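You operate a simulated robot arm through the tools that you are given. There is no shell and no other tool.

You are at the controls of a simulated robot arm. One attempt, no reset.

## Task
Pour about 120 ml of water into the small black tub and scrub the smudge off the drainer.
Fine: pour from the clear jug; wet the small blue brush in the tub; jug and brush go back where they stood. Set down upright: clear jug. What is to be rubbed or washed off counts as gone when no trace of it is left.

It is judged by the outcome, as a careful person would: the job done as asked, and still so three seconds after it is handed in. It fails if anything else is knocked over, pushed out of place, dropped, spilled or broken.

## Robot
A 7-joint arm with a fingered hand, fixed in place. Base frame: the origin is on the floor under the middle of its stand, x ahead of it, y to its left, z up; the work surface is at about z = 0.88. Lengths are in m, angles in degrees, forces in N, time in s.
With the tool pointing down near the work surface it reaches from about 0.14 to 0.74 m from the base axis. Its first joint turns from -69.0 to 172.0 degrees. Payload 3.4 kg.
Tool frame: the origin (TCP) lies between the finger pads and is the grasp point; the fingertips stand 0.039 m ahead of it; z points along the fingers, y is the line along which they close. The gripper opens to 0.18 m; its body begins 0.111 m behind the TCP. The gripper is a hand of 3 fingers: y runs from the thumb to the fingers, the wrist lies at [0, 0, -0.262] in the tool frame.
Orientation is that of the tool frame in the base frame, as a unit quaternion [x, y, z, w]. With the fingers straight down and closing along the base's y, the tool's x points along the base's -x, its y along +y and its z along -z.

## Interface
- The arm moves only by the tool nudge_tool. Its argument "increments" is a list of rows, each an object (a shift or turn left out is 0) with "translation": the shift along the tool's x, y, z in m, a list of three; "delta_rot": the turn, a rotation vector about the tool's x, y, z in degrees, a list of three. In form: [{"translation": [x, y, z], "delta_rot": [wx, wy, wz]}, ...]. A call has 1 to 20 rows; each row shifts and turns the commanded pose from where the row before left it, along the tool's axes as they then stand. A row lasts 0.2 s, in which the tool goes at most 0.05 m and 8.6 degrees; a call with a longer step from one row to the next is refused whole. A pose out of reach is approached as far as the arm can. The call stops where the force on the tool passes 40 N (or 10 N more than at its start, if that is more) or the arm is blocked; 0.2 s more then pass. In this call time passes only in rows, and 0.2 s behind the last. It gives the time, the measured TCP pose, the force on the tool (base axes), the opening and the grip force at its end, in the units of the frame above (readings bear some noise), with the torque about the TCP (base axes, N m) and any sound that the robot's microphone picked up.
- Cameras (640 x 400 px; columns grow to the right, rows downward): "scene" is fixed at [0.3993, -0.651, 1.6467]; the picture's right is [0.92, -0.38, 0.00], its down [-0.26, -0.64, -0.72] and it looks along [0.28, 0.67, -0.69] (base axes); focal length 293 px, centre (320, 200). "wrist" rides on the gripper at [0.063, -0.036, -0.128] in the tool frame; the picture's right is [0.50, 0.87, 0.00], its down [-0.75, 0.43, -0.49] and it looks along [-0.43, 0.25, 0.87] (tool axes); focal length 226 px, centre (320, 200). There is no depth. A picture from a camera that has moved, and an enlarged one, comes with that camera's place and axes in the base frame and with its lens.
- camera(camera): a new picture of that camera. It takes no simulated time.
- move_column(by): moves the trunk up (or, below 0, down) by that many m; the arm rides with it, the base frame stays. It gives what a move gives, with no picture.
- set_fingers(finger1, finger2, thumb_bend): sets how far each is bent, from 0 (flat) to 1 (curled in); at 0.3 the hand is open as for a grip, at 0.7 the pads meet at the TCP. One left out holds its place. A second passes; each finger stops where it meets its share of the squeeze, and holds until it gets a number again. It is the only way to open and close the hand. It gives what a move gives, with no picture; readings hold the bend of each and the force on the fingers (four entries, about 0 where the hand has none), thumb and palm.
- zoom(camera, box): a new picture of the part [left, top, right, bottom] of that camera's present view, enlarged. It takes no simulated time.
- sign_off(): hands the job in; it is judged then, once.

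Places have to be worked out from the pictures, the camera data and where the tool is seen. Open the gripper and draw the arm clear of the work before you hand the job in, unless the task says otherwise.

The tools are called after "Emit:" by a JSON object that holds its "op" and its "data". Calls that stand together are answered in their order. nudge_tool: Moves the arm, as the interface text tells. Its arguments: {"type":"object","properties":{"increments":{"type":"array"}},"required":["increments"]} The other tools are called the same way: move_column (by) moves the trunk up or down; set_fingers (finger1, finger2, thumb_bend) moves the fingers one by one; camera (camera) takes a picture; zoom (camera, box) takes an enlarged picture of a part of a camera's view; sign_off () hands the job in.

At the start:

```text
clock: 0.0
position: [0.4963, 0.0164, 1.2635]
tcp_rot: [0.0, 1.0, 0.001, -0.001]
ft_force: [-0.3, 0.6, 0.9]
wrist_torque: [-0.03, 0.05, -0.01]
width: 0.1803
grip_force: 0.0
shape: jaw
bend: [0.3, 0.3, 0.3]
finger forces: [0.0, 0.0, 0.0, 0.0, 0.1, 0.0]
trunk travel left (down, up): [-0.35, 0.192]
```

scene: 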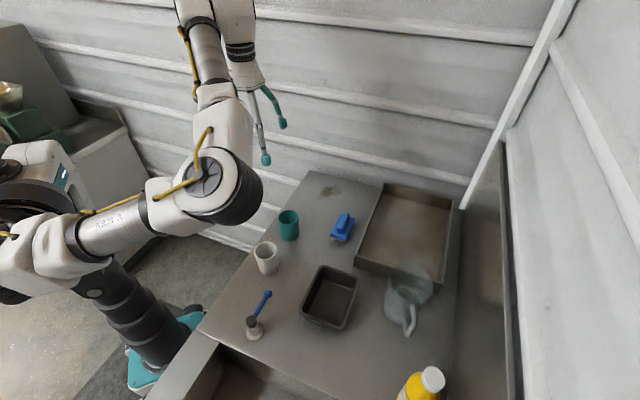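
wrist: 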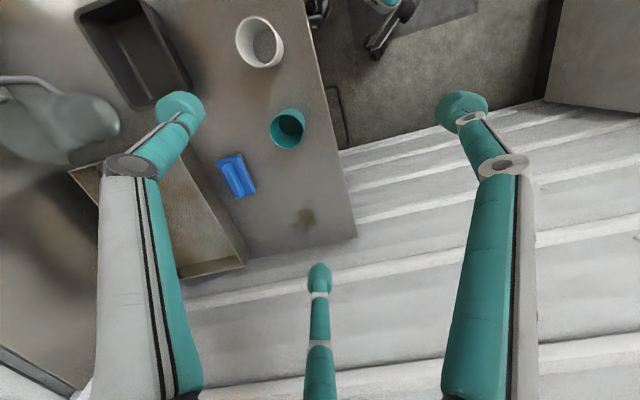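

I start by looking closer at the scene: a tub, a jug, a brush-like things and a smudge near the far-left corner of the surface. I zoom in to identify them.

Emit:
{"op": "zoom", "data": {"camera": "scene", "box": [200, 160, 360, 260]}}

Emit:
{"op": "zoom", "data": {"camera": "scene", "box": [320, 180, 480, 280]}}

Emit:
{"op": "zoom", "data": {"camera": "scene", "box": [200, 260, 360, 360]}}

Emit:
{"op": "zoom", "data": {"camera": "scene", "box": [340, 250, 500, 350]}}

Emit:
{"op": "zoom", "data": {"camera": "wrist", "box": [0, 0, 360, 225]}}

```text
4.00 times, centred on (280, 210) of scene
camera zoom: at [0.3993, -0.651, 1.6467], right [0.92, -0.38, 0.0], down [-0.26, -0.64, -0.72], along [0.28, 0.67, -0.69], focal length 1173 px, centre (480, 160)
```

zoom: 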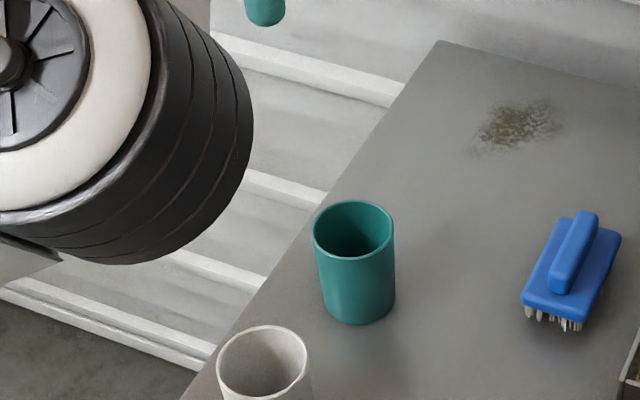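

```text
4.00 times, centred on (400, 230) of scene
camera zoom: at [0.3993, -0.651, 1.6467], right [0.92, -0.38, 0.0], down [-0.26, -0.64, -0.72], along [0.28, 0.67, -0.69], focal length 1173 px, centre (0, 80)
```

zoom: 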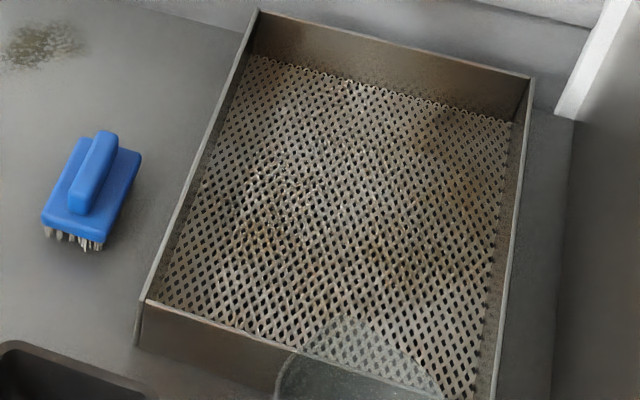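

```text
4.00 times, centred on (280, 310) of scene
camera zoom: at [0.3993, -0.651, 1.6467], right [0.92, -0.38, 0.0], down [-0.26, -0.64, -0.72], along [0.28, 0.67, -0.69], focal length 1173 px, centre (480, -240)
```

zoom: 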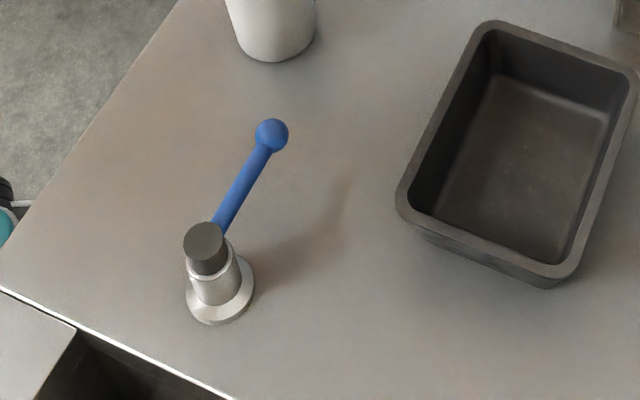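

```text
4.00 times, centred on (420, 300) of scene
camera zoom: at [0.3993, -0.651, 1.6467], right [0.92, -0.38, 0.0], down [-0.26, -0.64, -0.72], along [0.28, 0.67, -0.69], focal length 1173 px, centre (-80, -200)
```

zoom: 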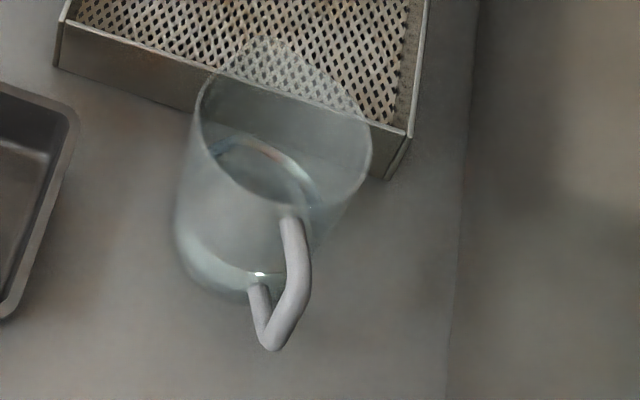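

```text
1.78 times, centred on (180, 112) of wrist
camera zoom: at [0.4353, -0.0197, 1.3904], right [-0.5, 0.87, 0.0], down [0.75, 0.43, 0.49], along [0.43, 0.25, -0.87], focal length 402 px, centre (569, 356)
```

zoom: 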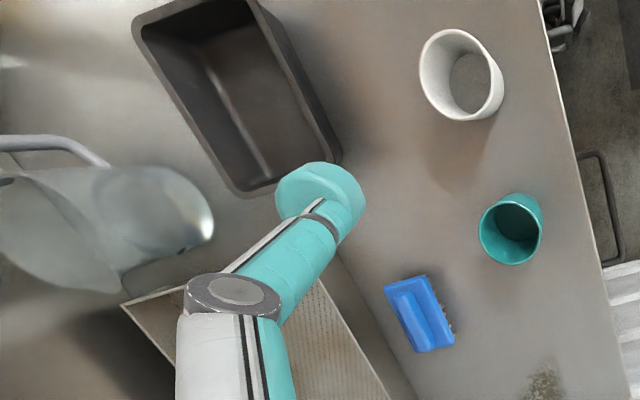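

The drainer smudge is near (0.76, 0.13), the brush near (0.72, -0.08), the tub near (0.57, -0.31) and the jug near (0.75, -0.39) with its handle towards -y. I want to know how the fingers travel, so I bend them partly in free air and look.

Emit:
{"op": "set_fingers", "data": {"finger1": 0.5, "finger2": 0.5, "thumb_bend": 0.5}}

Emit:
{"op": "camera", "data": {"camera": "wrist"}}

Emit:
{"op": "zoom", "data": {"camera": "scene", "box": [180, 0, 340, 180]}}

```text
clock: 1.0
position: [0.4939, 0.0177, 1.2641]
tcp_rot: [0.0, 1.0, 0.0, 0.001]
ft_force: [-0.2, 0.1, -0.6]
wrist_torque: [-0.01, 0.01, 0.02]
width: 0.0733
grip_force: 0.0
shape: fingers
bend: [0.5, 0.5, 0.5]
finger forces: [0.1, 0.0, 0.0, 0.0, 0.1, 0.0]
trunk travel left (down, up): [-0.35, 0.192]
```

```text
taken
camera wrist: at [0.4322, -0.0175, 1.3914], right [-0.5, 0.87, 0.0], down [0.75, 0.43, 0.49], along [0.43, 0.25, -0.87], focal length 226 px, centre (320, 200)
```

wrist: 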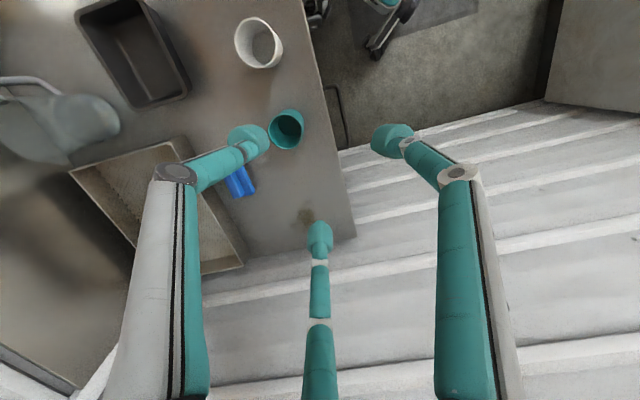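

```text
2.22 times, centred on (260, 90) of scene
camera zoom: at [0.3993, -0.651, 1.6467], right [0.92, -0.38, 0.0], down [-0.26, -0.64, -0.72], along [0.28, 0.67, -0.69], focal length 652 px, centre (453, 444)
```

zoom: 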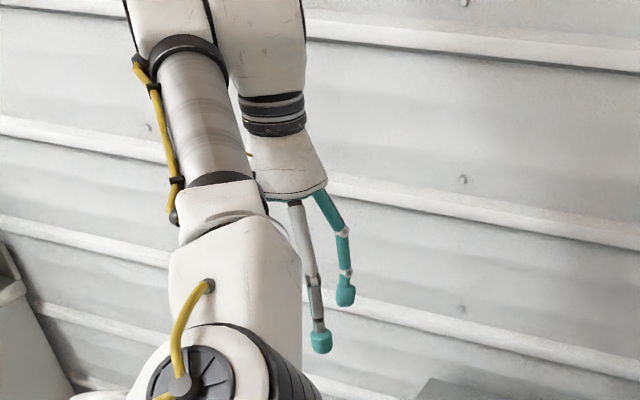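

The fingers close radially, like a three-jaw chuck (120° apart), so I must choose the jug grasp carefully. I move above the tub and turn the tool so the wrist camera faces the jug for a close look.

Emit:
{"op": "nudge_tool", "data": {"increments": [{"translation": [-0.008, -0.038, 0.008]}, {"translation": [-0.008, -0.038, 0.008]}, {"translation": [-0.008, -0.038, 0.008]}, {"translation": [-0.008, -0.038, 0.008]}, {"translation": [-0.008, -0.038, 0.008]}, {"translation": [-0.008, -0.038, 0.008]}, {"translation": [-0.008, -0.038, 0.008]}, {"translation": [-0.008, -0.038, 0.008]}, {"delta_rot": [0, 0, 7.25]}, {"delta_rot": [0, 0, 7.25]}, {"delta_rot": [0, 0, 7.25]}, {"delta_rot": [0, 0, 7.25]}, {"delta_rot": [0, 0, 7.25]}, {"delta_rot": [0, 0, 7.25]}, {"delta_rot": [0, 0, 7.25]}, {"delta_rot": [0, 0, 7.25]}]}}

Emit:
{"op": "camera", "data": {"camera": "wrist"}}

Emit:
{"op": "camera", "data": {"camera": "scene"}}

```text
clock: 4.4
position: [0.5574, -0.2858, 1.2007]
tcp_rot: [0.486, 0.874, -0.001, 0.001]
ft_force: [0.5, 0.0, 0.6]
wrist_torque: [0.0, 0.0, -0.01]
width: 0.0731
grip_force: 0.1
shape: fingers
bend: [0.5, 0.5, 0.5]
finger forces: [0.0, 0.0, 0.0, 0.0, 0.0, 0.0]
trunk travel left (down, up): [-0.35, 0.192]
```

```text
taken
camera wrist: at [0.4949, -0.2517, 1.3274], right [0.47, 0.88, 0.0], down [0.77, -0.41, 0.49], along [0.44, -0.23, -0.87], focal length 226 px, centre (320, 200)
```

wrist: 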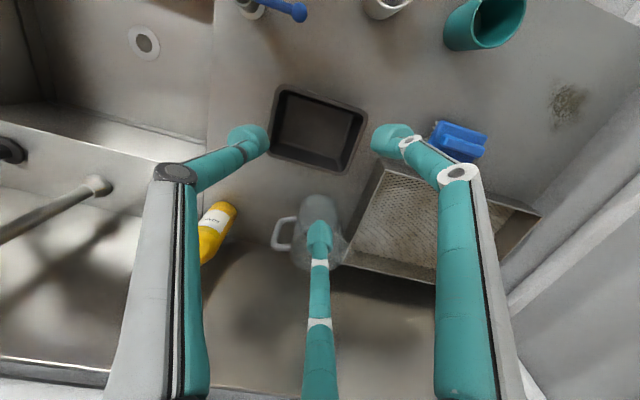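

```text
taken
```

scene: 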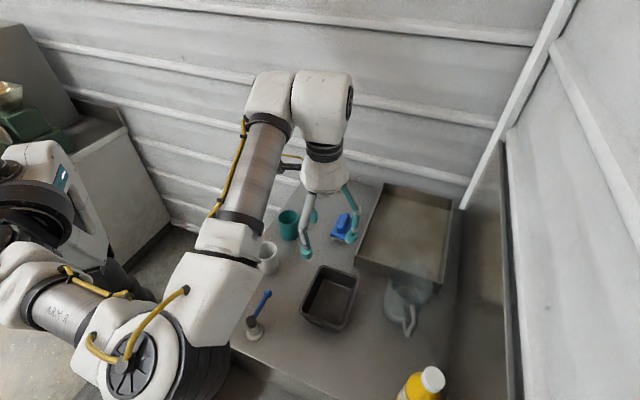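

The jug stands ahead with a yellow bottle to its left (-y side), the finger partly hides it. I open the fingers wide and zoom on jug and tub.

Emit:
{"op": "set_fingers", "data": {"finger1": 0.0, "finger2": 0.0, "thumb_bend": 0.0}}

Emit:
{"op": "camera", "data": {"camera": "wrist"}}

Emit:
{"op": "zoom", "data": {"camera": "wrist", "box": [240, 170, 400, 290]}}

```text
clock: 5.4
position: [0.5575, -0.2862, 1.1989]
tcp_rot: [0.484, 0.875, 0.0, 0.0]
ft_force: [0.0, -0.7, 0.7]
wrist_torque: [0.01, -0.01, -0.01]
width: 0.2238
grip_force: 0.0
shape: fingers
bend: [0.0, 0.0, 0.0]
finger forces: [0.1, 0.1, 0.0, 0.1, 0.0, 0.1]
trunk travel left (down, up): [-0.35, 0.192]
```

```text
taken
camera wrist: at [0.4948, -0.2517, 1.3274], right [0.47, 0.88, 0.0], down [0.77, -0.41, 0.49], along [0.44, -0.23, -0.87], focal length 226 px, centre (320, 200)
```

wrist: 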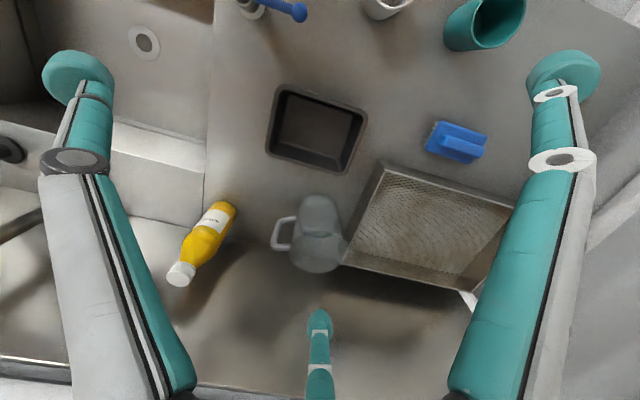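

```text
3.33 times, centred on (320, 230) of wrist
camera zoom: at [0.4948, -0.2517, 1.3274], right [0.47, 0.88, 0.0], down [0.77, -0.41, 0.49], along [0.44, -0.23, -0.87], focal length 754 px, centre (320, 100)
```

zoom: 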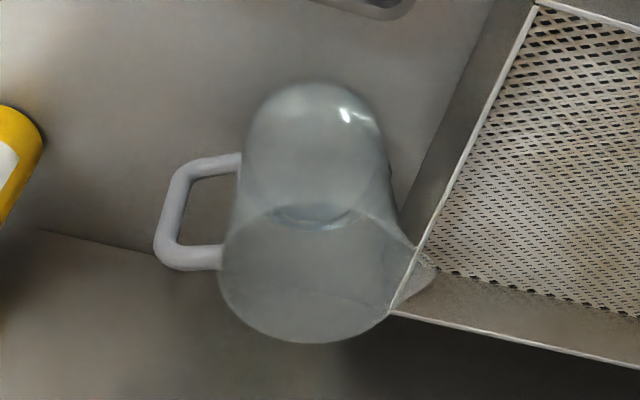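

I now have good estimates: jug axis ≈ (0.754, -0.394), radius ≈ 0.049, rim z ≈ 1.0, handle pointing along azimuth ≈ -118° (bar about 0.09 from the axis), spout opposite. I plan a side grip (thumb up, one finger on the jug wall, one on the handle bar), so I turn the tool by -120° about its axis.

Emit:
{"op": "nudge_tool", "data": {"increments": [{"delta_rot": [0, 0, -8]}, {"delta_rot": [0, 0, -8]}, {"delta_rot": [0, 0, -8]}, {"delta_rot": [0, 0, -8]}, {"delta_rot": [0, 0, -8]}, {"delta_rot": [0, 0, -8]}, {"delta_rot": [0, 0, -8]}, {"delta_rot": [0, 0, -8]}, {"delta_rot": [0, 0, -8]}, {"delta_rot": [0, 0, -8]}, {"delta_rot": [0, 0, -8]}, {"delta_rot": [0, 0, -8]}, {"delta_rot": [0, 0, -8]}, {"delta_rot": [0, 0, -8]}, {"delta_rot": [0, 0, -8]}]}}

Emit:
{"op": "camera", "data": {"camera": "wrist"}}

```text
clock: 8.6
position: [0.5573, -0.2859, 1.2002]
tcp_rot: [-0.516, 0.857, 0.0, 0.0]
ft_force: [-0.1, -0.4, -0.7]
wrist_torque: [0.0, 0.05, 0.01]
width: 0.2237
grip_force: 0.0
shape: fingers
bend: [0.0, 0.0, 0.0]
finger forces: [0.0, 0.1, 0.0, 0.0, 0.0, 0.0]
trunk travel left (down, up): [-0.35, 0.192]
```

```text
taken
camera wrist: at [0.5612, -0.3578, 1.3277], right [-1.0, -0.04, 0.0], down [-0.03, 0.87, 0.49], along [-0.02, 0.49, -0.87], focal length 226 px, centre (320, 200)
```

wrist: 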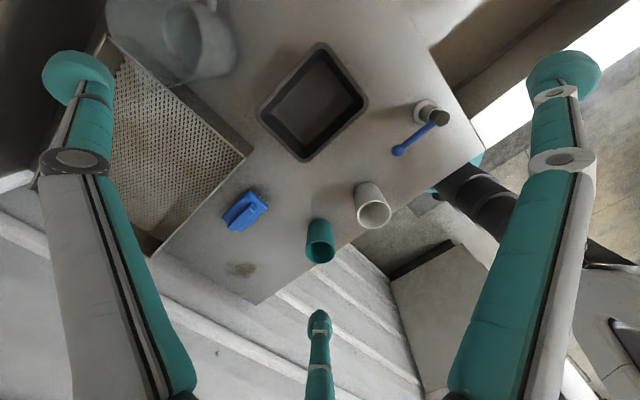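

The tub centre comes out at (0.572, -0.305), rim z ≈ 0.94, long axis at about 45°. Now I pitch the tool outward by 70° about its x axis so it points at the jug almost horizontally, with the thumb on top.

Emit:
{"op": "nudge_tool", "data": {"increments": [{"delta_rot": [7.8, 0, 0]}, {"delta_rot": [7.8, 0, 0]}, {"delta_rot": [7.8, 0, 0]}, {"delta_rot": [7.8, 0, 0]}, {"delta_rot": [7.8, 0, 0]}, {"delta_rot": [7.8, 0, 0]}, {"delta_rot": [7.8, 0, 0]}, {"delta_rot": [7.8, 0, 0]}, {"delta_rot": [7.8, 0, 0]}]}}

Emit:
{"op": "camera", "data": {"camera": "wrist"}}

Emit:
{"op": "camera", "data": {"camera": "scene"}}

```text
clock: 10.6
position: [0.5581, -0.2851, 1.2001]
tcp_rot: [-0.421, 0.701, -0.493, 0.297]
ft_force: [0.0, -0.1, -0.1]
wrist_torque: [0.02, 0.0, 0.01]
width: 0.2236
grip_force: 0.0
shape: fingers
bend: [0.0, 0.0, 0.0]
finger forces: [0.1, 0.0, 0.0, 0.0, 0.1, 0.0]
trunk travel left (down, up): [-0.35, 0.192]
```

```text
taken
camera wrist: at [0.434, -0.2899, 1.2768], right [-0.49, -0.3, -0.82], down [-0.18, 0.95, -0.24], along [0.85, 0.03, -0.53], focal length 226 px, centre (320, 200)
```

wrist: 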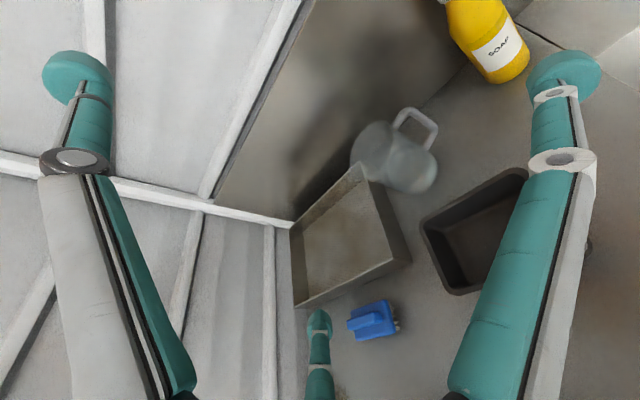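

```text
taken
```

scene: 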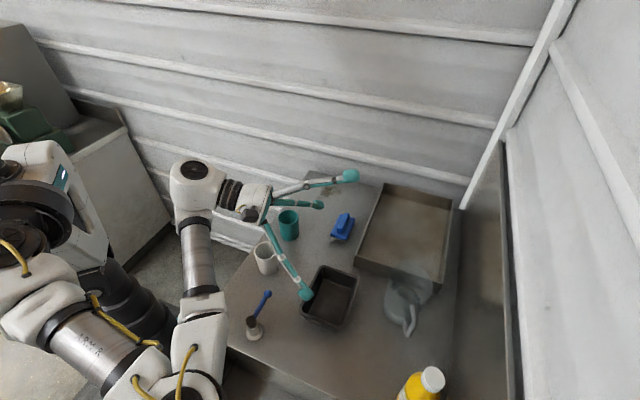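

The tool now points along azimuth -28°, 20° below horizontal. I zoom on the jug from this viewpoint to refine its place, handle heights and water level.

Emit:
{"op": "zoom", "data": {"camera": "wrist", "box": [320, 80, 480, 205]}}

Emit:
{"op": "zoom", "data": {"camera": "scene", "box": [360, 240, 460, 350]}}

```text
3.20 times, centred on (400, 142) of wrist
camera zoom: at [0.434, -0.2899, 1.2768], right [-0.49, -0.3, -0.82], down [-0.18, 0.95, -0.24], along [0.85, 0.03, -0.53], focal length 723 px, centre (64, 384)
```

zoom: 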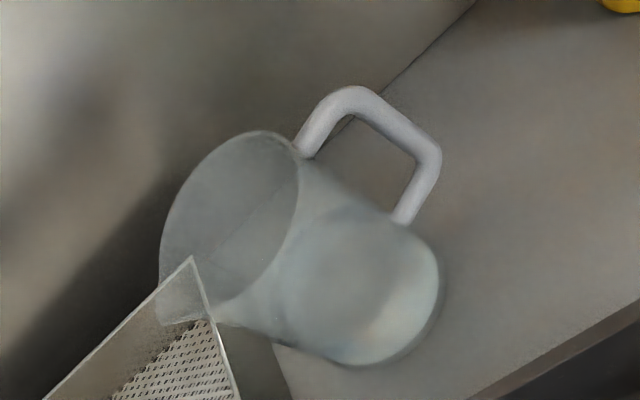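

```text
3.64 times, centred on (410, 295) of scene
camera zoom: at [0.3993, -0.651, 1.6467], right [0.92, -0.38, 0.0], down [-0.26, -0.64, -0.72], along [0.28, 0.67, -0.69], focal length 1066 px, centre (-7, -146)
```

zoom: 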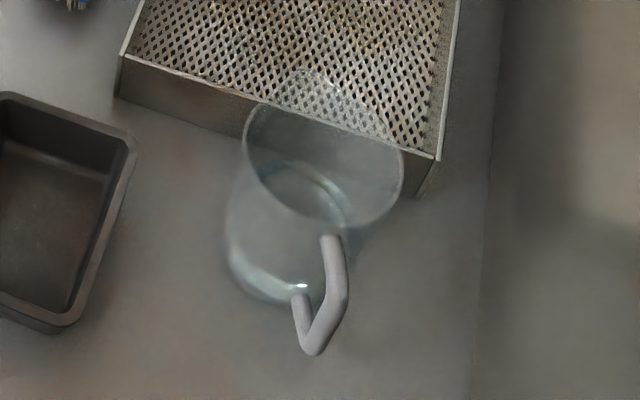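

The jug is roughly half full with water level near z ≈ 0.945. I set the two fingers to a medium-wide opening, keep the thumb flat, and advance toward a spot above the jug (lower fingers staying above the rim).

Emit:
{"op": "set_fingers", "data": {"finger1": 0.22, "finger2": 0.22, "thumb_bend": 0.0}}

Emit:
{"op": "nudge_tool", "data": {"increments": [{"translation": [0.0026, -0.002, 0.0235]}, {"translation": [0.0026, -0.002, 0.0235]}, {"translation": [0.0026, -0.002, 0.0235]}, {"translation": [0.0026, -0.002, 0.0235]}, {"translation": [0.0026, -0.002, 0.0235]}, {"translation": [0.0026, -0.002, 0.0235]}, {"translation": [0.0026, -0.002, 0.0235]}]}}

Emit:
{"op": "camera", "data": {"camera": "wrist"}}

Emit:
{"op": "camera", "data": {"camera": "scene"}}

```text
clock: 11.6
position: [0.5578, -0.2852, 1.1999]
tcp_rot: [-0.422, 0.701, -0.493, 0.297]
ft_force: [0.5, -0.2, -0.6]
wrist_torque: [0.01, 0.03, -0.01]
width: 0.1993
grip_force: 0.1
shape: fingers
bend: [0.22, 0.22, 0.0]
finger forces: [0.0, 0.0, 0.0, 0.0, 0.0, 0.0]
trunk travel left (down, up): [-0.35, 0.192]
```

```text
clock: 13.2
position: [0.6911, -0.3782, 1.1574]
tcp_rot: [-0.421, 0.701, -0.493, 0.297]
ft_force: [-0.5, -0.6, 0.2]
wrist_torque: [0.01, -0.01, 0.0]
width: 0.1995
grip_force: 0.0
shape: fingers
bend: [0.22, 0.22, 0.0]
finger forces: [0.0, 0.1, 0.1, 0.0, 0.1, 0.0]
trunk travel left (down, up): [-0.35, 0.192]
```

```text
taken
camera wrist: at [0.5672, -0.3819, 1.2339], right [-0.49, -0.3, -0.82], down [-0.18, 0.95, -0.24], along [0.85, 0.03, -0.53], focal length 226 px, centre (320, 200)
```

wrist: 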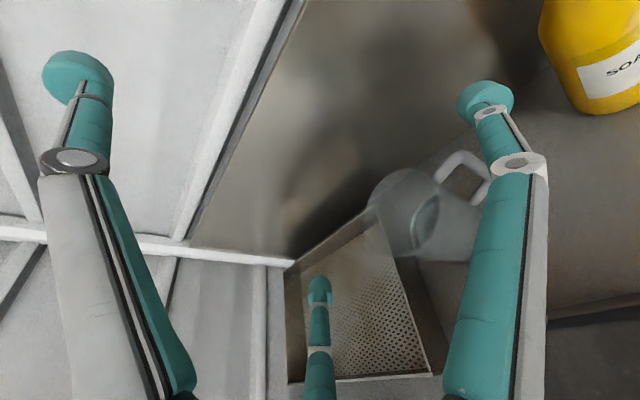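

```text
taken
```

scene: 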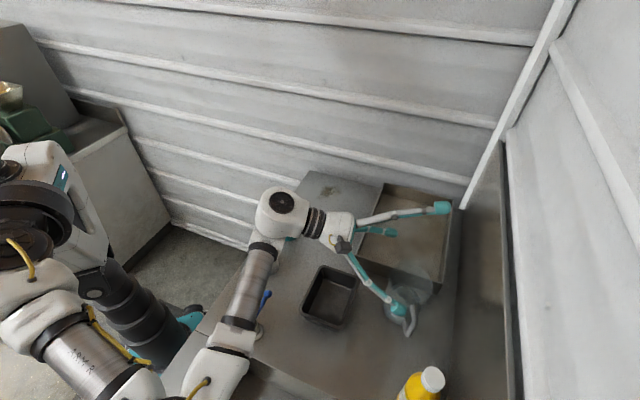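

The hand approaches well above the tub and jug. I take a zoomed look at the jug and the two fingers to verify lateral centring before going on.

Emit:
{"op": "zoom", "data": {"camera": "wrist", "box": [300, 60, 540, 270]}}

Emit:
{"op": "zoom", "data": {"camera": "scene", "box": [320, 180, 480, 350]}}

Emit:
{"op": "zoom", "data": {"camera": "scene", "box": [160, 220, 320, 400]}}

```text
1.90 times, centred on (420, 165) of wrist
camera zoom: at [0.5672, -0.3819, 1.2339], right [-0.49, -0.3, -0.82], down [-0.18, 0.95, -0.24], along [0.85, 0.03, -0.53], focal length 431 px, centre (130, 267)
```

zoom: 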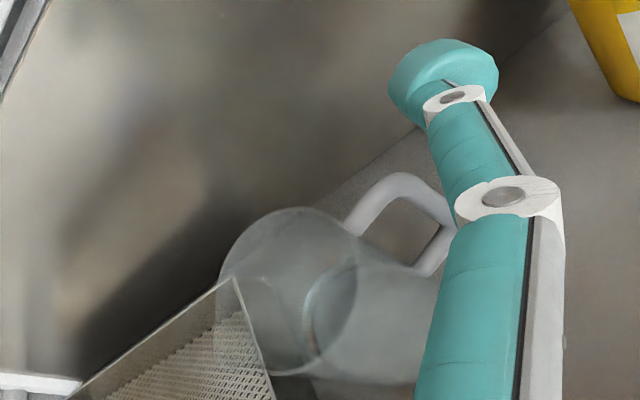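

```text
2.35 times, centred on (400, 265) of scene
camera zoom: at [0.3993, -0.651, 1.6467], right [0.92, -0.38, 0.0], down [-0.26, -0.64, -0.72], along [0.28, 0.67, -0.69], focal length 690 px, centre (132, 47)
```

zoom: 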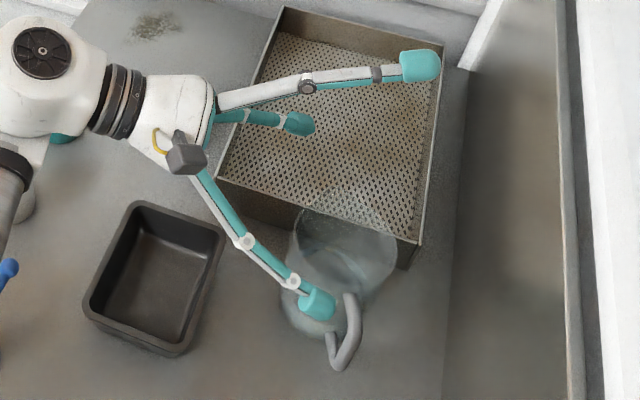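

```text
2.22 times, centred on (240, 310) of scene
camera zoom: at [0.3993, -0.651, 1.6467], right [0.92, -0.38, 0.0], down [-0.26, -0.64, -0.72], along [0.28, 0.67, -0.69], focal length 652 px, centre (498, -44)
```

zoom: 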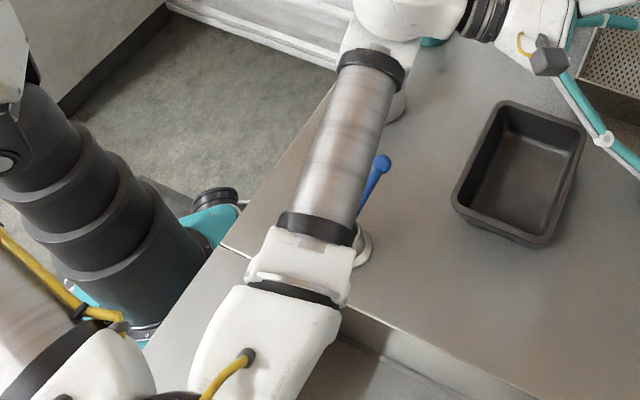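

The fingertip bulbs are about 28 mm thick and there's ample clearance. I advance to directly above the jug with the grip centre between jug wall and handle bar.

Emit:
{"op": "nudge_tool", "data": {"increments": [{"translation": [0.0032, 0.0027, 0.0331]}, {"translation": [0.0032, 0.0027, 0.0331]}]}}

Emit:
{"op": "camera", "data": {"camera": "wrist"}}

Emit:
{"op": "camera", "data": {"camera": "scene"}}

Emit:
{"op": "zoom", "data": {"camera": "scene", "box": [340, 190, 480, 340]}}

```text
clock: 13.8
position: [0.7406, -0.4119, 1.1289]
tcp_rot: [-0.421, 0.701, -0.494, 0.296]
ft_force: [0.7, -0.7, 0.1]
wrist_torque: [-0.01, 0.02, -0.01]
width: 0.1993
grip_force: 0.0
shape: fingers
bend: [0.22, 0.22, 0.0]
finger forces: [0.0, 0.0, 0.0, 0.1, 0.0, 0.0]
trunk travel left (down, up): [-0.35, 0.192]
```

```text
taken
camera wrist: at [0.6171, -0.4163, 1.2065], right [-0.49, -0.3, -0.82], down [-0.18, 0.95, -0.24], along [0.85, 0.03, -0.53], focal length 226 px, centre (320, 200)
```

wrist: 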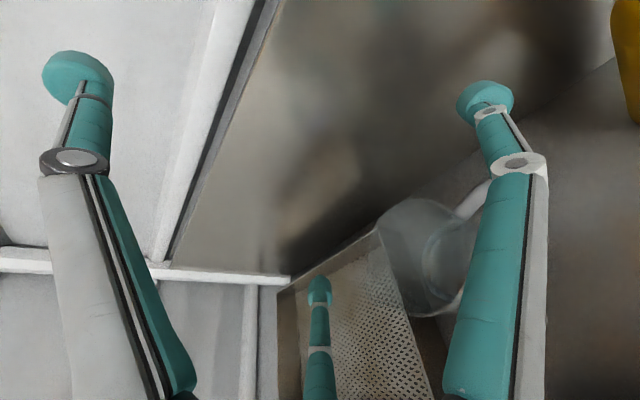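

```text
taken
```

scene: 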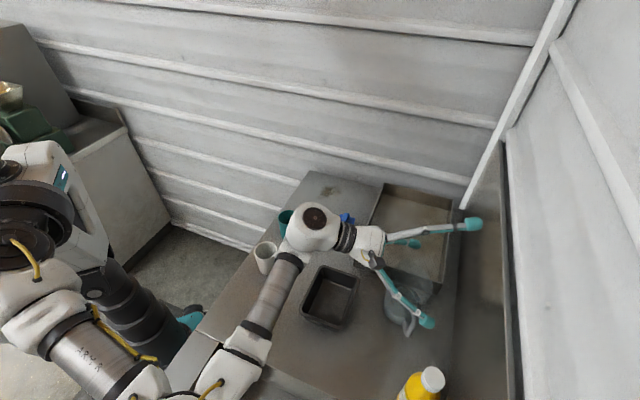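

```text
2.67 times, centred on (410, 265) of scene
camera zoom: at [0.3993, -0.651, 1.6467], right [0.92, -0.38, 0.0], down [-0.26, -0.64, -0.72], along [0.28, 0.67, -0.69], focal length 782 px, centre (80, 27)
```

zoom: 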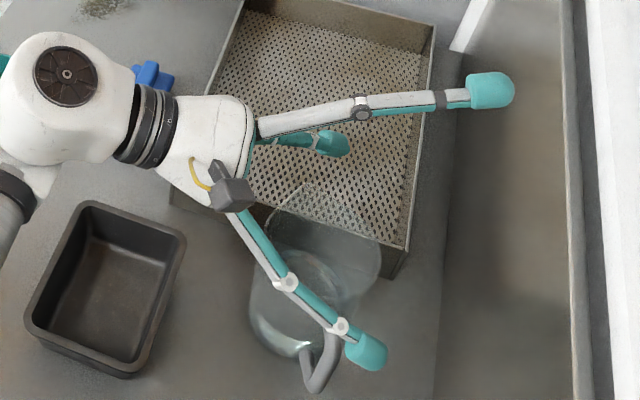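

Right fingertip is about 1 cm outside the handle bar line as computed. I widen the fingers slightly and descend 5.5 cm straight down, then check alignment again.

Emit:
{"op": "set_fingers", "data": {"finger1": 0.17, "finger2": 0.17}}

Emit:
{"op": "nudge_tool", "data": {"increments": [{"translation": [0, 0.0173, 0.0062]}, {"translation": [0, 0.0173, 0.0062]}, {"translation": [0, 0.0173, 0.0062]}]}}

Emit:
{"op": "camera", "data": {"camera": "wrist"}}

Emit:
{"op": "zoom", "data": {"camera": "scene", "box": [360, 210, 460, 350]}}

Emit:
{"op": "zoom", "data": {"camera": "wrist", "box": [280, 60, 540, 320]}}

```text
clock: 14.8
position: [0.7401, -0.4106, 1.13]
tcp_rot: [-0.422, 0.701, -0.493, 0.297]
ft_force: [0.1, -0.4, -0.3]
wrist_torque: [0.03, 0.03, 0.0]
width: 0.2047
grip_force: 0.1
shape: fingers
bend: [0.17, 0.17, 0.0]
finger forces: [0.0, 0.1, 0.0, 0.0, 0.0, 0.0]
trunk travel left (down, up): [-0.35, 0.192]
```

```text
clock: 15.6
position: [0.7397, -0.4114, 1.0737]
tcp_rot: [-0.421, 0.701, -0.493, 0.296]
ft_force: [-0.9, -0.2, 1.1]
wrist_torque: [0.02, 0.03, -0.01]
width: 0.2047
grip_force: 0.0
shape: fingers
bend: [0.17, 0.17, 0.0]
finger forces: [0.1, 0.0, 0.0, 0.0, 0.1, 0.0]
trunk travel left (down, up): [-0.35, 0.192]
```

```text
taken
camera wrist: at [0.6161, -0.4155, 1.1514], right [-0.49, -0.3, -0.82], down [-0.18, 0.95, -0.24], along [0.85, 0.03, -0.53], focal length 226 px, centre (320, 200)
```

wrist: 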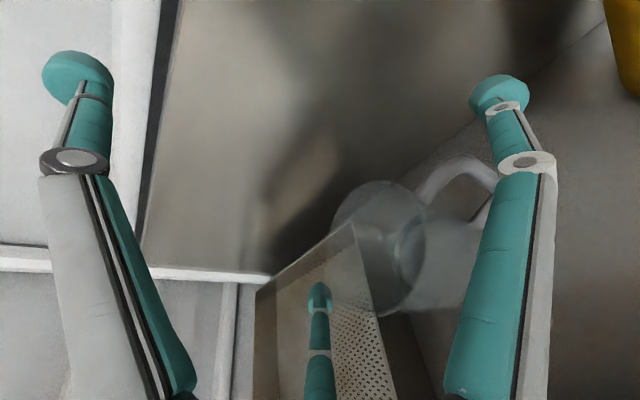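

```text
2.86 times, centred on (410, 280) of scene
camera zoom: at [0.3993, -0.651, 1.6467], right [0.92, -0.38, 0.0], down [-0.26, -0.64, -0.72], along [0.28, 0.67, -0.69], focal length 838 px, centre (63, -29)
```

zoom: 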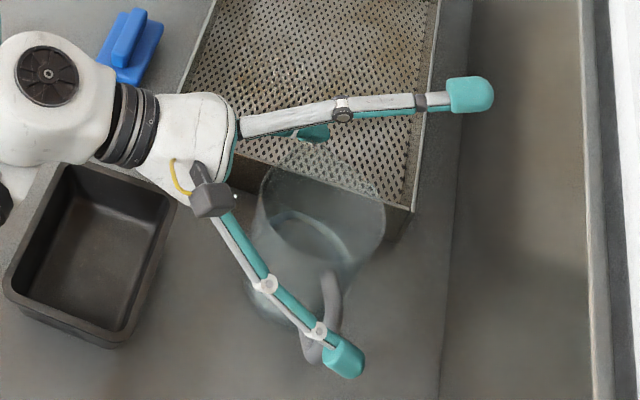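

```text
1.54 times, centred on (410, 190) of wrist
camera zoom: at [0.6161, -0.4155, 1.1514], right [-0.49, -0.3, -0.82], down [-0.18, 0.95, -0.24], along [0.85, 0.03, -0.53], focal length 348 px, centre (182, 215)
```

zoom: 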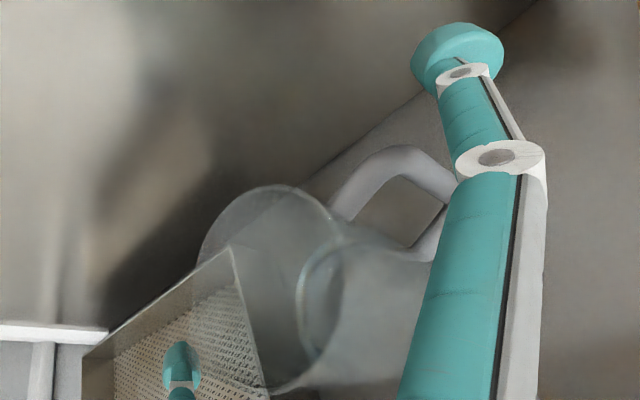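

The estimates agree (bar outer edge ≈ 9.6 cm from the axis, tray rim ≈ 0.945). I roll the tool 5° so the handle-side finger sits lower than the wall-side finger (which must clear the tray rim), and descend the last 5 cm.

Emit:
{"op": "set_fingers", "data": {"finger1": 0.19, "finger2": 0.19}}

Emit:
{"op": "nudge_tool", "data": {"increments": [{"delta_rot": [0, 0, 5]}, {"translation": [0.0027, 0.0155, 0.0069]}, {"translation": [0.0027, 0.0155, 0.0069]}, {"translation": [0.0027, 0.0155, 0.0069]}]}}

Emit:
{"op": "camera", "data": {"camera": "wrist"}}

Emit:
{"op": "zoom", "data": {"camera": "scene", "box": [360, 210, 460, 350]}}

Emit:
{"op": "zoom", "data": {"camera": "wrist", "box": [280, 60, 540, 320]}}

```text
clock: 16.6
position: [0.7403, -0.4116, 1.0756]
tcp_rot: [-0.422, 0.701, -0.493, 0.296]
ft_force: [-0.4, 0.4, 0.6]
wrist_torque: [-0.03, 0.0, -0.03]
width: 0.203
grip_force: 0.0
shape: fingers
bend: [0.19, 0.19, 0.0]
finger forces: [0.1, 0.0, 0.1, 0.0, 0.0, 0.0]
trunk travel left (down, up): [-0.35, 0.192]
```

```text
clock: 17.6
position: [0.7411, -0.4152, 1.0225]
tcp_rot: [-0.389, 0.719, -0.479, 0.318]
ft_force: [0.2, 0.5, 0.4]
wrist_torque: [-0.01, -0.03, 0.0]
width: 0.2029
grip_force: 0.1
shape: fingers
bend: [0.19, 0.19, 0.0]
finger forces: [0.1, 0.1, 0.0, 0.0, 0.0, 0.0]
trunk travel left (down, up): [-0.35, 0.192]
```

```text
taken
camera wrist: at [0.6144, -0.422, 1.0948], right [-0.47, -0.23, -0.85], down [-0.15, 0.97, -0.18], along [0.87, 0.04, -0.49], focal length 226 px, centre (320, 200)
```

wrist: 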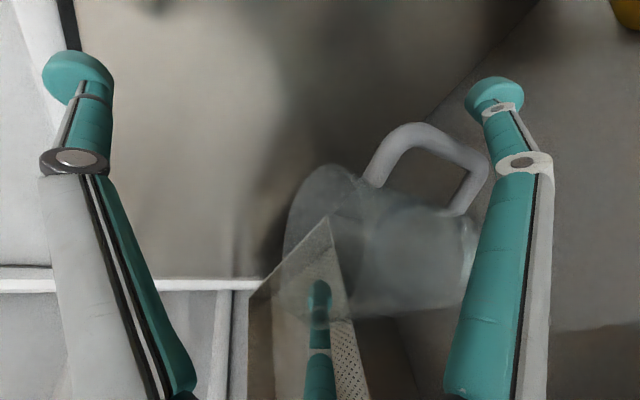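

```text
2.86 times, centred on (410, 280) of scene
camera zoom: at [0.3993, -0.651, 1.6467], right [0.92, -0.38, 0.0], down [-0.26, -0.64, -0.72], along [0.28, 0.67, -0.69], focal length 838 px, centre (63, -29)
```

zoom: 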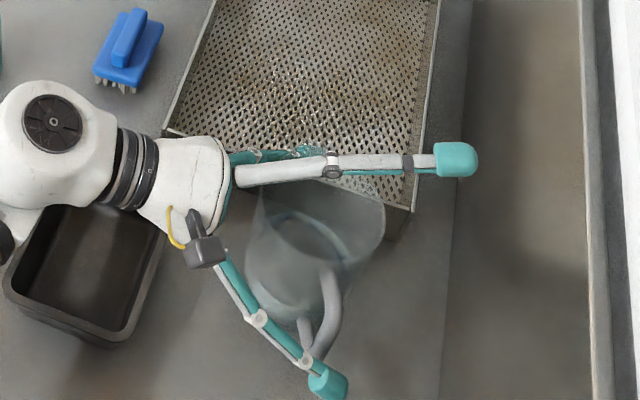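

```text
1.54 times, centred on (410, 190) of wrist
camera zoom: at [0.6144, -0.422, 1.0948], right [-0.47, -0.23, -0.85], down [-0.15, 0.97, -0.18], along [0.87, 0.04, -0.49], focal length 348 px, centre (182, 215)
```

zoom: 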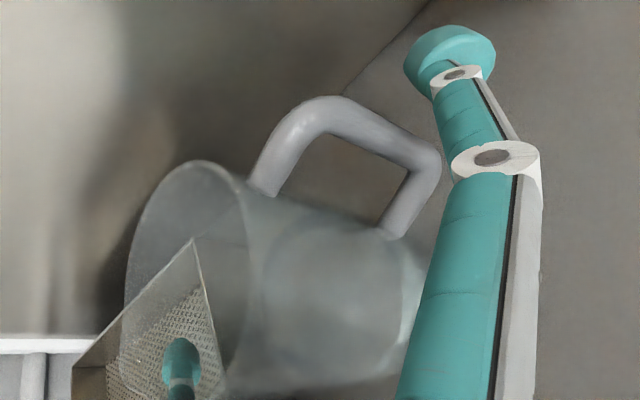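

The handle-side bulb is level with the bar's middle with roughly 15 mm free; the wall-side has about 10 mm. I shift 3 mm to centre, then close in small steps watching contact forces.

Emit:
{"op": "nudge_tool", "data": {"increments": [{"translation": [-0.003, 0, 0]}]}}

Emit:
{"op": "set_fingers", "data": {"finger1": 0.26, "finger2": 0.26}}

Emit:
{"op": "zoom", "data": {"camera": "wrist", "box": [280, 60, 540, 320]}}

```text
clock: 18.0
position: [0.7438, -0.414, 1.0235]
tcp_rot: [-0.39, 0.719, -0.481, 0.317]
ft_force: [-0.5, -0.6, 0.3]
wrist_torque: [0.0, 0.03, 0.02]
width: 0.2031
grip_force: 0.0
shape: fingers
bend: [0.19, 0.19, 0.0]
finger forces: [0.1, 0.0, 0.0, 0.0, 0.1, 0.1]
trunk travel left (down, up): [-0.35, 0.192]
```

```text
clock: 19.0
position: [0.743, -0.4137, 1.0236]
tcp_rot: [-0.39, 0.718, -0.481, 0.318]
ft_force: [-0.3, 0.0, -0.4]
wrist_torque: [-0.01, -0.03, 0.03]
width: 0.1946
grip_force: 0.0
shape: fingers
bend: [0.26, 0.26, 0.0]
finger forces: [0.0, 0.0, 0.1, 0.0, 0.1, 0.0]
trunk travel left (down, up): [-0.35, 0.192]
```

```text
1.54 times, centred on (410, 190) of wrist
camera zoom: at [0.6161, -0.4194, 1.0954], right [-0.47, -0.23, -0.85], down [-0.15, 0.97, -0.18], along [0.87, 0.04, -0.49], focal length 348 px, centre (182, 215)
```

zoom: 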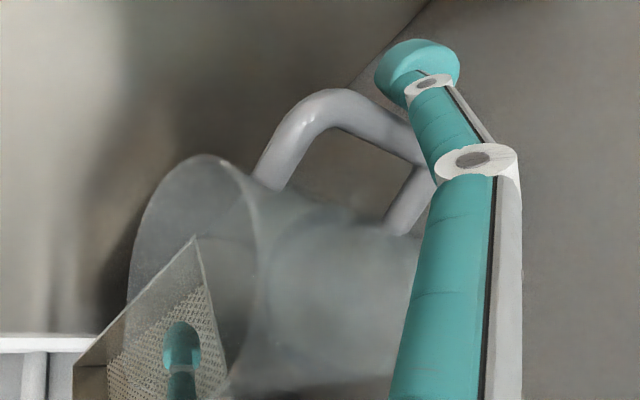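

No contact yet; the handle-side bulb is a few mm from the bar. I keep closing in small steps.

Emit:
{"op": "set_fingers", "data": {"finger1": 0.29, "finger2": 0.29}}

Emit:
{"op": "zoom", "data": {"camera": "wrist", "box": [280, 60, 540, 320]}}

Emit:
{"op": "zoom", "data": {"camera": "scene", "box": [360, 210, 460, 350]}}

```text
clock: 20.0
position: [0.7432, -0.4132, 1.0239]
tcp_rot: [-0.391, 0.718, -0.48, 0.317]
ft_force: [0.8, 0.3, 0.2]
wrist_torque: [-0.01, 0.02, 0.01]
width: 0.1926
grip_force: 0.0
shape: fingers
bend: [0.28, 0.28, 0.0]
finger forces: [0.0, 0.1, 0.1, 0.0, 0.1, 0.1]
trunk travel left (down, up): [-0.35, 0.192]
```

```text
1.54 times, centred on (410, 190) of wrist
camera zoom: at [0.6161, -0.4194, 1.0954], right [-0.47, -0.23, -0.85], down [-0.15, 0.97, -0.18], along [0.87, 0.04, -0.49], focal length 348 px, centre (182, 215)
```

zoom: 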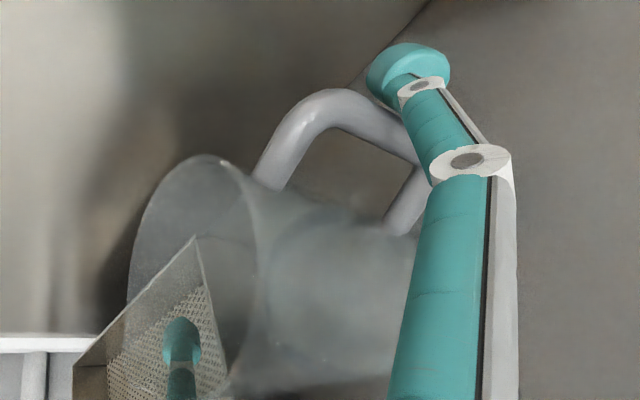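

```text
2.86 times, centred on (410, 280) of scene
camera zoom: at [0.3993, -0.651, 1.6467], right [0.92, -0.38, 0.0], down [-0.26, -0.64, -0.72], along [0.28, 0.67, -0.69], focal length 838 px, centre (63, -29)
```

zoom: 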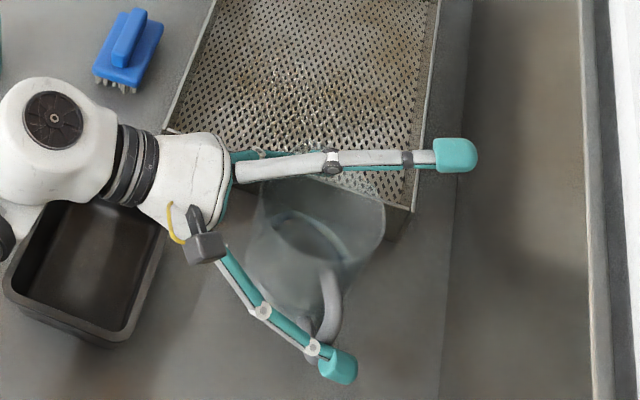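

Both fingers read 0.28 against a command of 0.29 with no noticeable force. I go a bit further.

Emit:
{"op": "set_fingers", "data": {"finger1": 0.33, "finger2": 0.33}}

Emit:
{"op": "zoom", "data": {"camera": "wrist", "box": [280, 60, 540, 320]}}

Emit:
{"op": "zoom", "data": {"camera": "scene", "box": [360, 210, 460, 350]}}

```text
clock: 21.0
position: [0.7427, -0.4129, 1.0233]
tcp_rot: [-0.39, 0.719, -0.48, 0.318]
ft_force: [-0.4, -0.9, 0.1]
wrist_torque: [-0.02, 0.02, -0.02]
width: 0.188
grip_force: 1.7
shape: fingers
bend: [0.31, 0.32, 0.0]
finger forces: [2.1, 1.4, 0.0, 0.1, 0.1, 0.0]
trunk travel left (down, up): [-0.35, 0.192]
```

```text
1.54 times, centred on (410, 190) of wrist
camera zoom: at [0.6161, -0.4195, 1.0952], right [-0.47, -0.23, -0.85], down [-0.15, 0.97, -0.18], along [0.87, 0.04, -0.49], focal length 348 px, centre (182, 215)
```

zoom: 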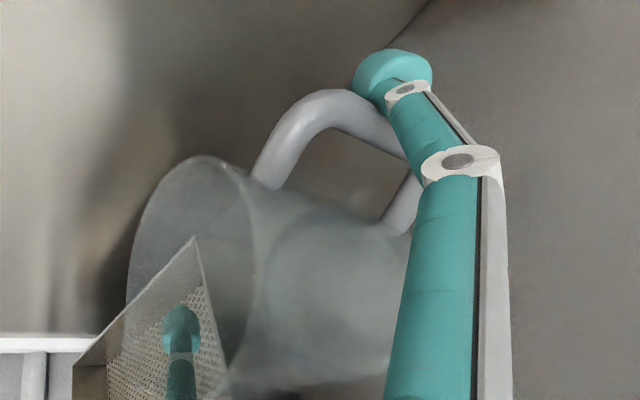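

```text
2.86 times, centred on (410, 280) of scene
camera zoom: at [0.3993, -0.651, 1.6467], right [0.92, -0.38, 0.0], down [-0.26, -0.64, -0.72], along [0.28, 0.67, -0.69], focal length 838 px, centre (63, -29)
```

zoom: 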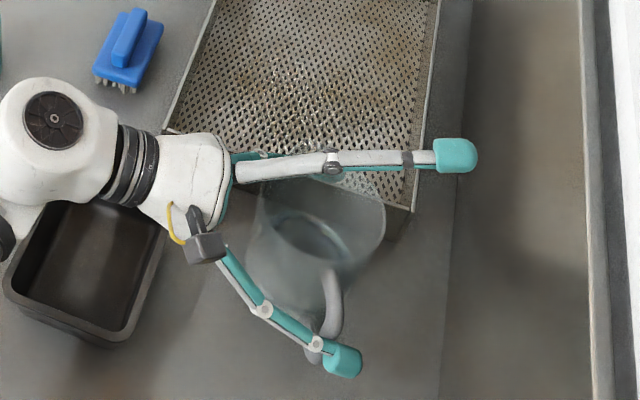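

Both fingers touch now (2.1 N and 1.4 N) and the jug hasn't moved. I build up the squeeze.

Emit:
{"op": "set_fingers", "data": {"finger1": 0.42, "finger2": 0.42}}

Emit:
{"op": "zoom", "data": {"camera": "wrist", "box": [280, 60, 540, 320]}}

Emit:
{"op": "zoom", "data": {"camera": "scene", "box": [360, 210, 460, 350]}}

```text
clock: 22.0
position: [0.7429, -0.4134, 1.0238]
tcp_rot: [-0.391, 0.718, -0.481, 0.317]
ft_force: [-0.3, -0.3, -4.0]
wrist_torque: [-0.09, -0.04, -0.01]
width: 0.1812
grip_force: 10.1
shape: fingers
bend: [0.34, 0.38, 0.0]
finger forces: [10.4, 10.5, 0.0, 0.1, 0.0, 0.0]
trunk travel left (down, up): [-0.35, 0.192]
```

```text
1.54 times, centred on (410, 190) of wrist
camera zoom: at [0.6164, -0.4195, 1.095], right [-0.47, -0.23, -0.85], down [-0.15, 0.97, -0.18], along [0.87, 0.04, -0.49], focal length 348 px, centre (182, 215)
```

zoom: 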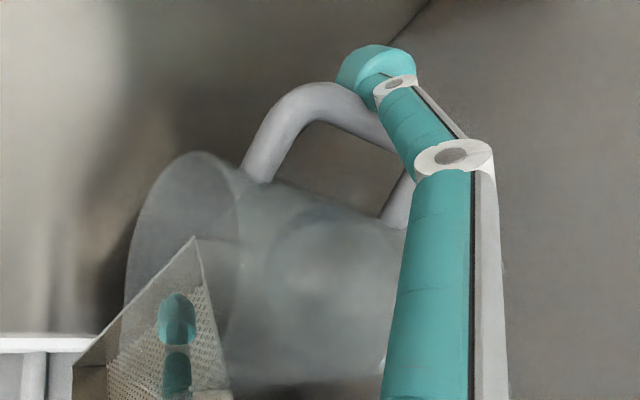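

```text
2.86 times, centred on (410, 280) of scene
camera zoom: at [0.3993, -0.651, 1.6467], right [0.92, -0.38, 0.0], down [-0.26, -0.64, -0.72], along [0.28, 0.67, -0.69], focal length 838 px, centre (63, -29)
```

zoom: 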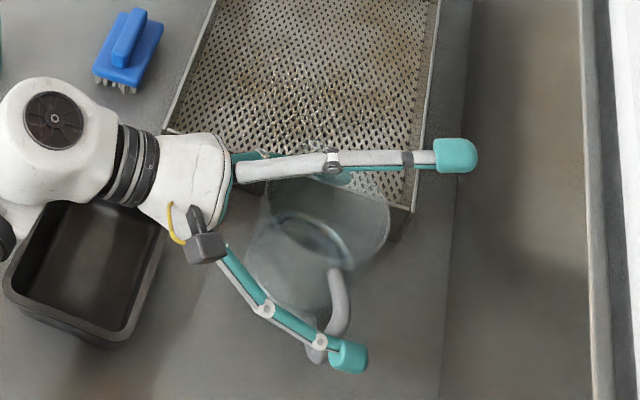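

Both fingers hold ~10 N and already carry about 4 N of weight. I lift a few millimetres to see whether the jug comes along steadily.

Emit:
{"op": "nudge_tool", "data": {"increments": [{"translation": [-0.0004, -0.0047, -0.0017]}, {"translation": [-0.0004, -0.0047, -0.0017]}]}}

Emit:
{"op": "zoom", "data": {"camera": "wrist", "box": [280, 60, 540, 320]}}

Emit:
{"op": "zoom", "data": {"camera": "scene", "box": [360, 210, 460, 350]}}

```text
clock: 22.6
position: [0.7425, -0.4141, 1.033]
tcp_rot: [-0.39, 0.718, -0.48, 0.318]
ft_force: [-0.3, -0.5, -4.9]
wrist_torque: [-0.09, -0.01, 0.02]
width: 0.1811
grip_force: 10.0
shape: fingers
bend: [0.34, 0.38, 0.0]
finger forces: [10.4, 10.7, 0.0, 0.0, 0.0, 0.0]
trunk travel left (down, up): [-0.35, 0.192]
```

```text
1.54 times, centred on (410, 190) of wrist
camera zoom: at [0.6163, -0.4199, 1.1055], right [-0.47, -0.23, -0.85], down [-0.15, 0.97, -0.18], along [0.87, 0.04, -0.49], focal length 348 px, centre (182, 215)
```

zoom: 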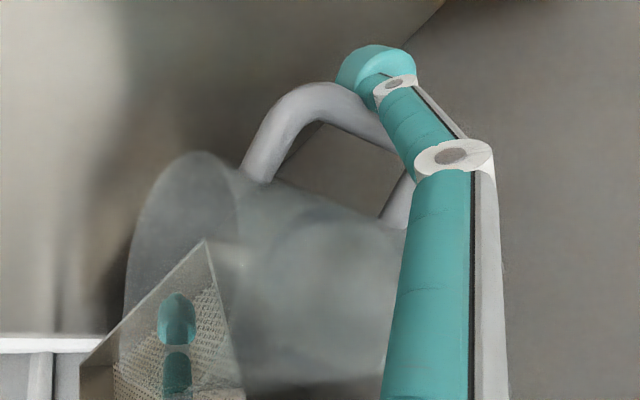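

```text
2.86 times, centred on (410, 280) of scene
camera zoom: at [0.3993, -0.651, 1.6467], right [0.92, -0.38, 0.0], down [-0.26, -0.64, -0.72], along [0.28, 0.67, -0.69], focal length 838 px, centre (63, -29)
```

zoom: 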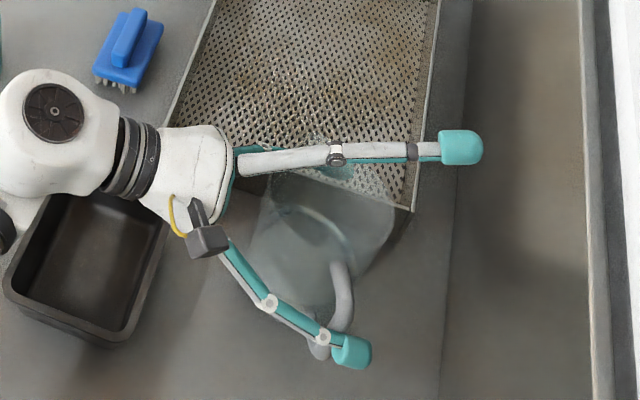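

The jug rises with the hand without slipping, weight about 5 N. While only a centimetre up, I try a firmer squeeze for safety in the pour.

Emit:
{"op": "set_fingers", "data": {"finger1": 0.48, "finger2": 0.48}}

Emit:
{"op": "zoom", "data": {"camera": "wrist", "box": [280, 60, 540, 320]}}

```text
clock: 23.6
position: [0.7438, -0.4134, 1.0332]
tcp_rot: [-0.39, 0.719, -0.48, 0.317]
ft_force: [-0.2, 0.3, -4.0]
wrist_torque: [-0.07, -0.01, -0.01]
width: 0.1809
grip_force: 13.6
shape: fingers
bend: [0.34, 0.42, 0.0]
finger forces: [13.7, 13.9, 0.0, 0.1, 0.0, 0.1]
trunk travel left (down, up): [-0.35, 0.192]
```

```text
1.54 times, centred on (410, 190) of wrist
camera zoom: at [0.6163, -0.4198, 1.1053], right [-0.47, -0.23, -0.85], down [-0.15, 0.97, -0.18], along [0.87, 0.04, -0.49], focal length 348 px, centre (182, 215)
```

zoom: 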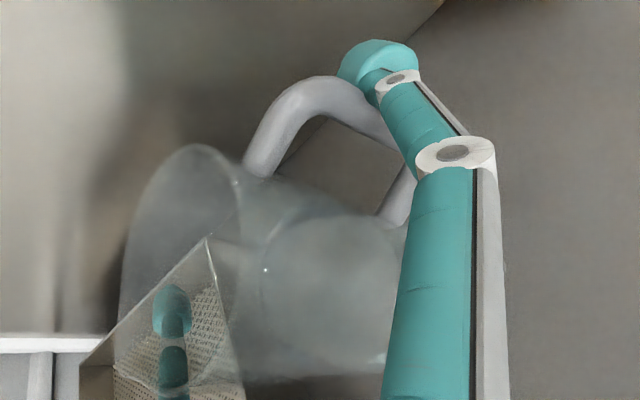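

Finger2 is the wall-side (left) finger; grip is ~13.7 N per finger and the jug is secure. I raise the trunk by 0.1 m to lift the jug clear, then check it.

Emit:
{"op": "move_column", "data": {"by": 0.1}}

Emit:
{"op": "zoom", "data": {"camera": "wrist", "box": [280, 60, 540, 320]}}

Emit:
{"op": "camera", "data": {"camera": "scene"}}

```text
clock: 24.9
position: [0.7443, -0.4129, 1.1332]
tcp_rot: [-0.39, 0.719, -0.479, 0.317]
ft_force: [1.0, -0.4, -4.7]
wrist_torque: [-0.04, -0.02, 0.01]
width: 0.181
grip_force: 13.5
shape: fingers
bend: [0.34, 0.42, 0.0]
finger forces: [13.7, 13.8, 0.0, 0.0, 0.0, 0.0]
trunk travel left (down, up): [-0.45, 0.092]
```

```text
1.54 times, centred on (410, 190) of wrist
camera zoom: at [0.6169, -0.4198, 1.205], right [-0.47, -0.23, -0.85], down [-0.15, 0.97, -0.18], along [0.87, 0.04, -0.49], focal length 348 px, centre (182, 215)
```

zoom: 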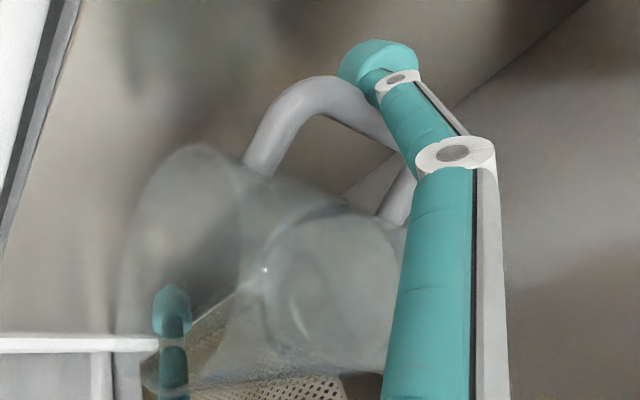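

```text
taken
```

scene: 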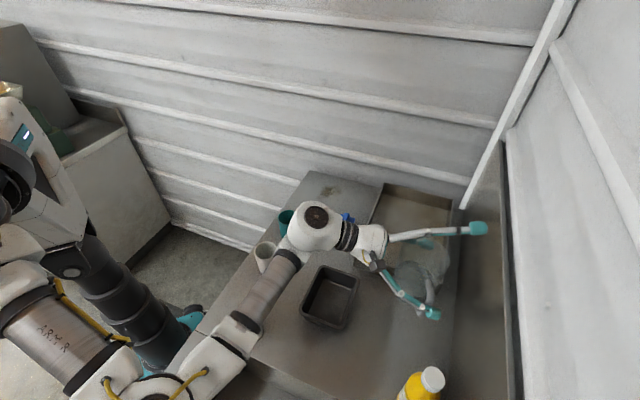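

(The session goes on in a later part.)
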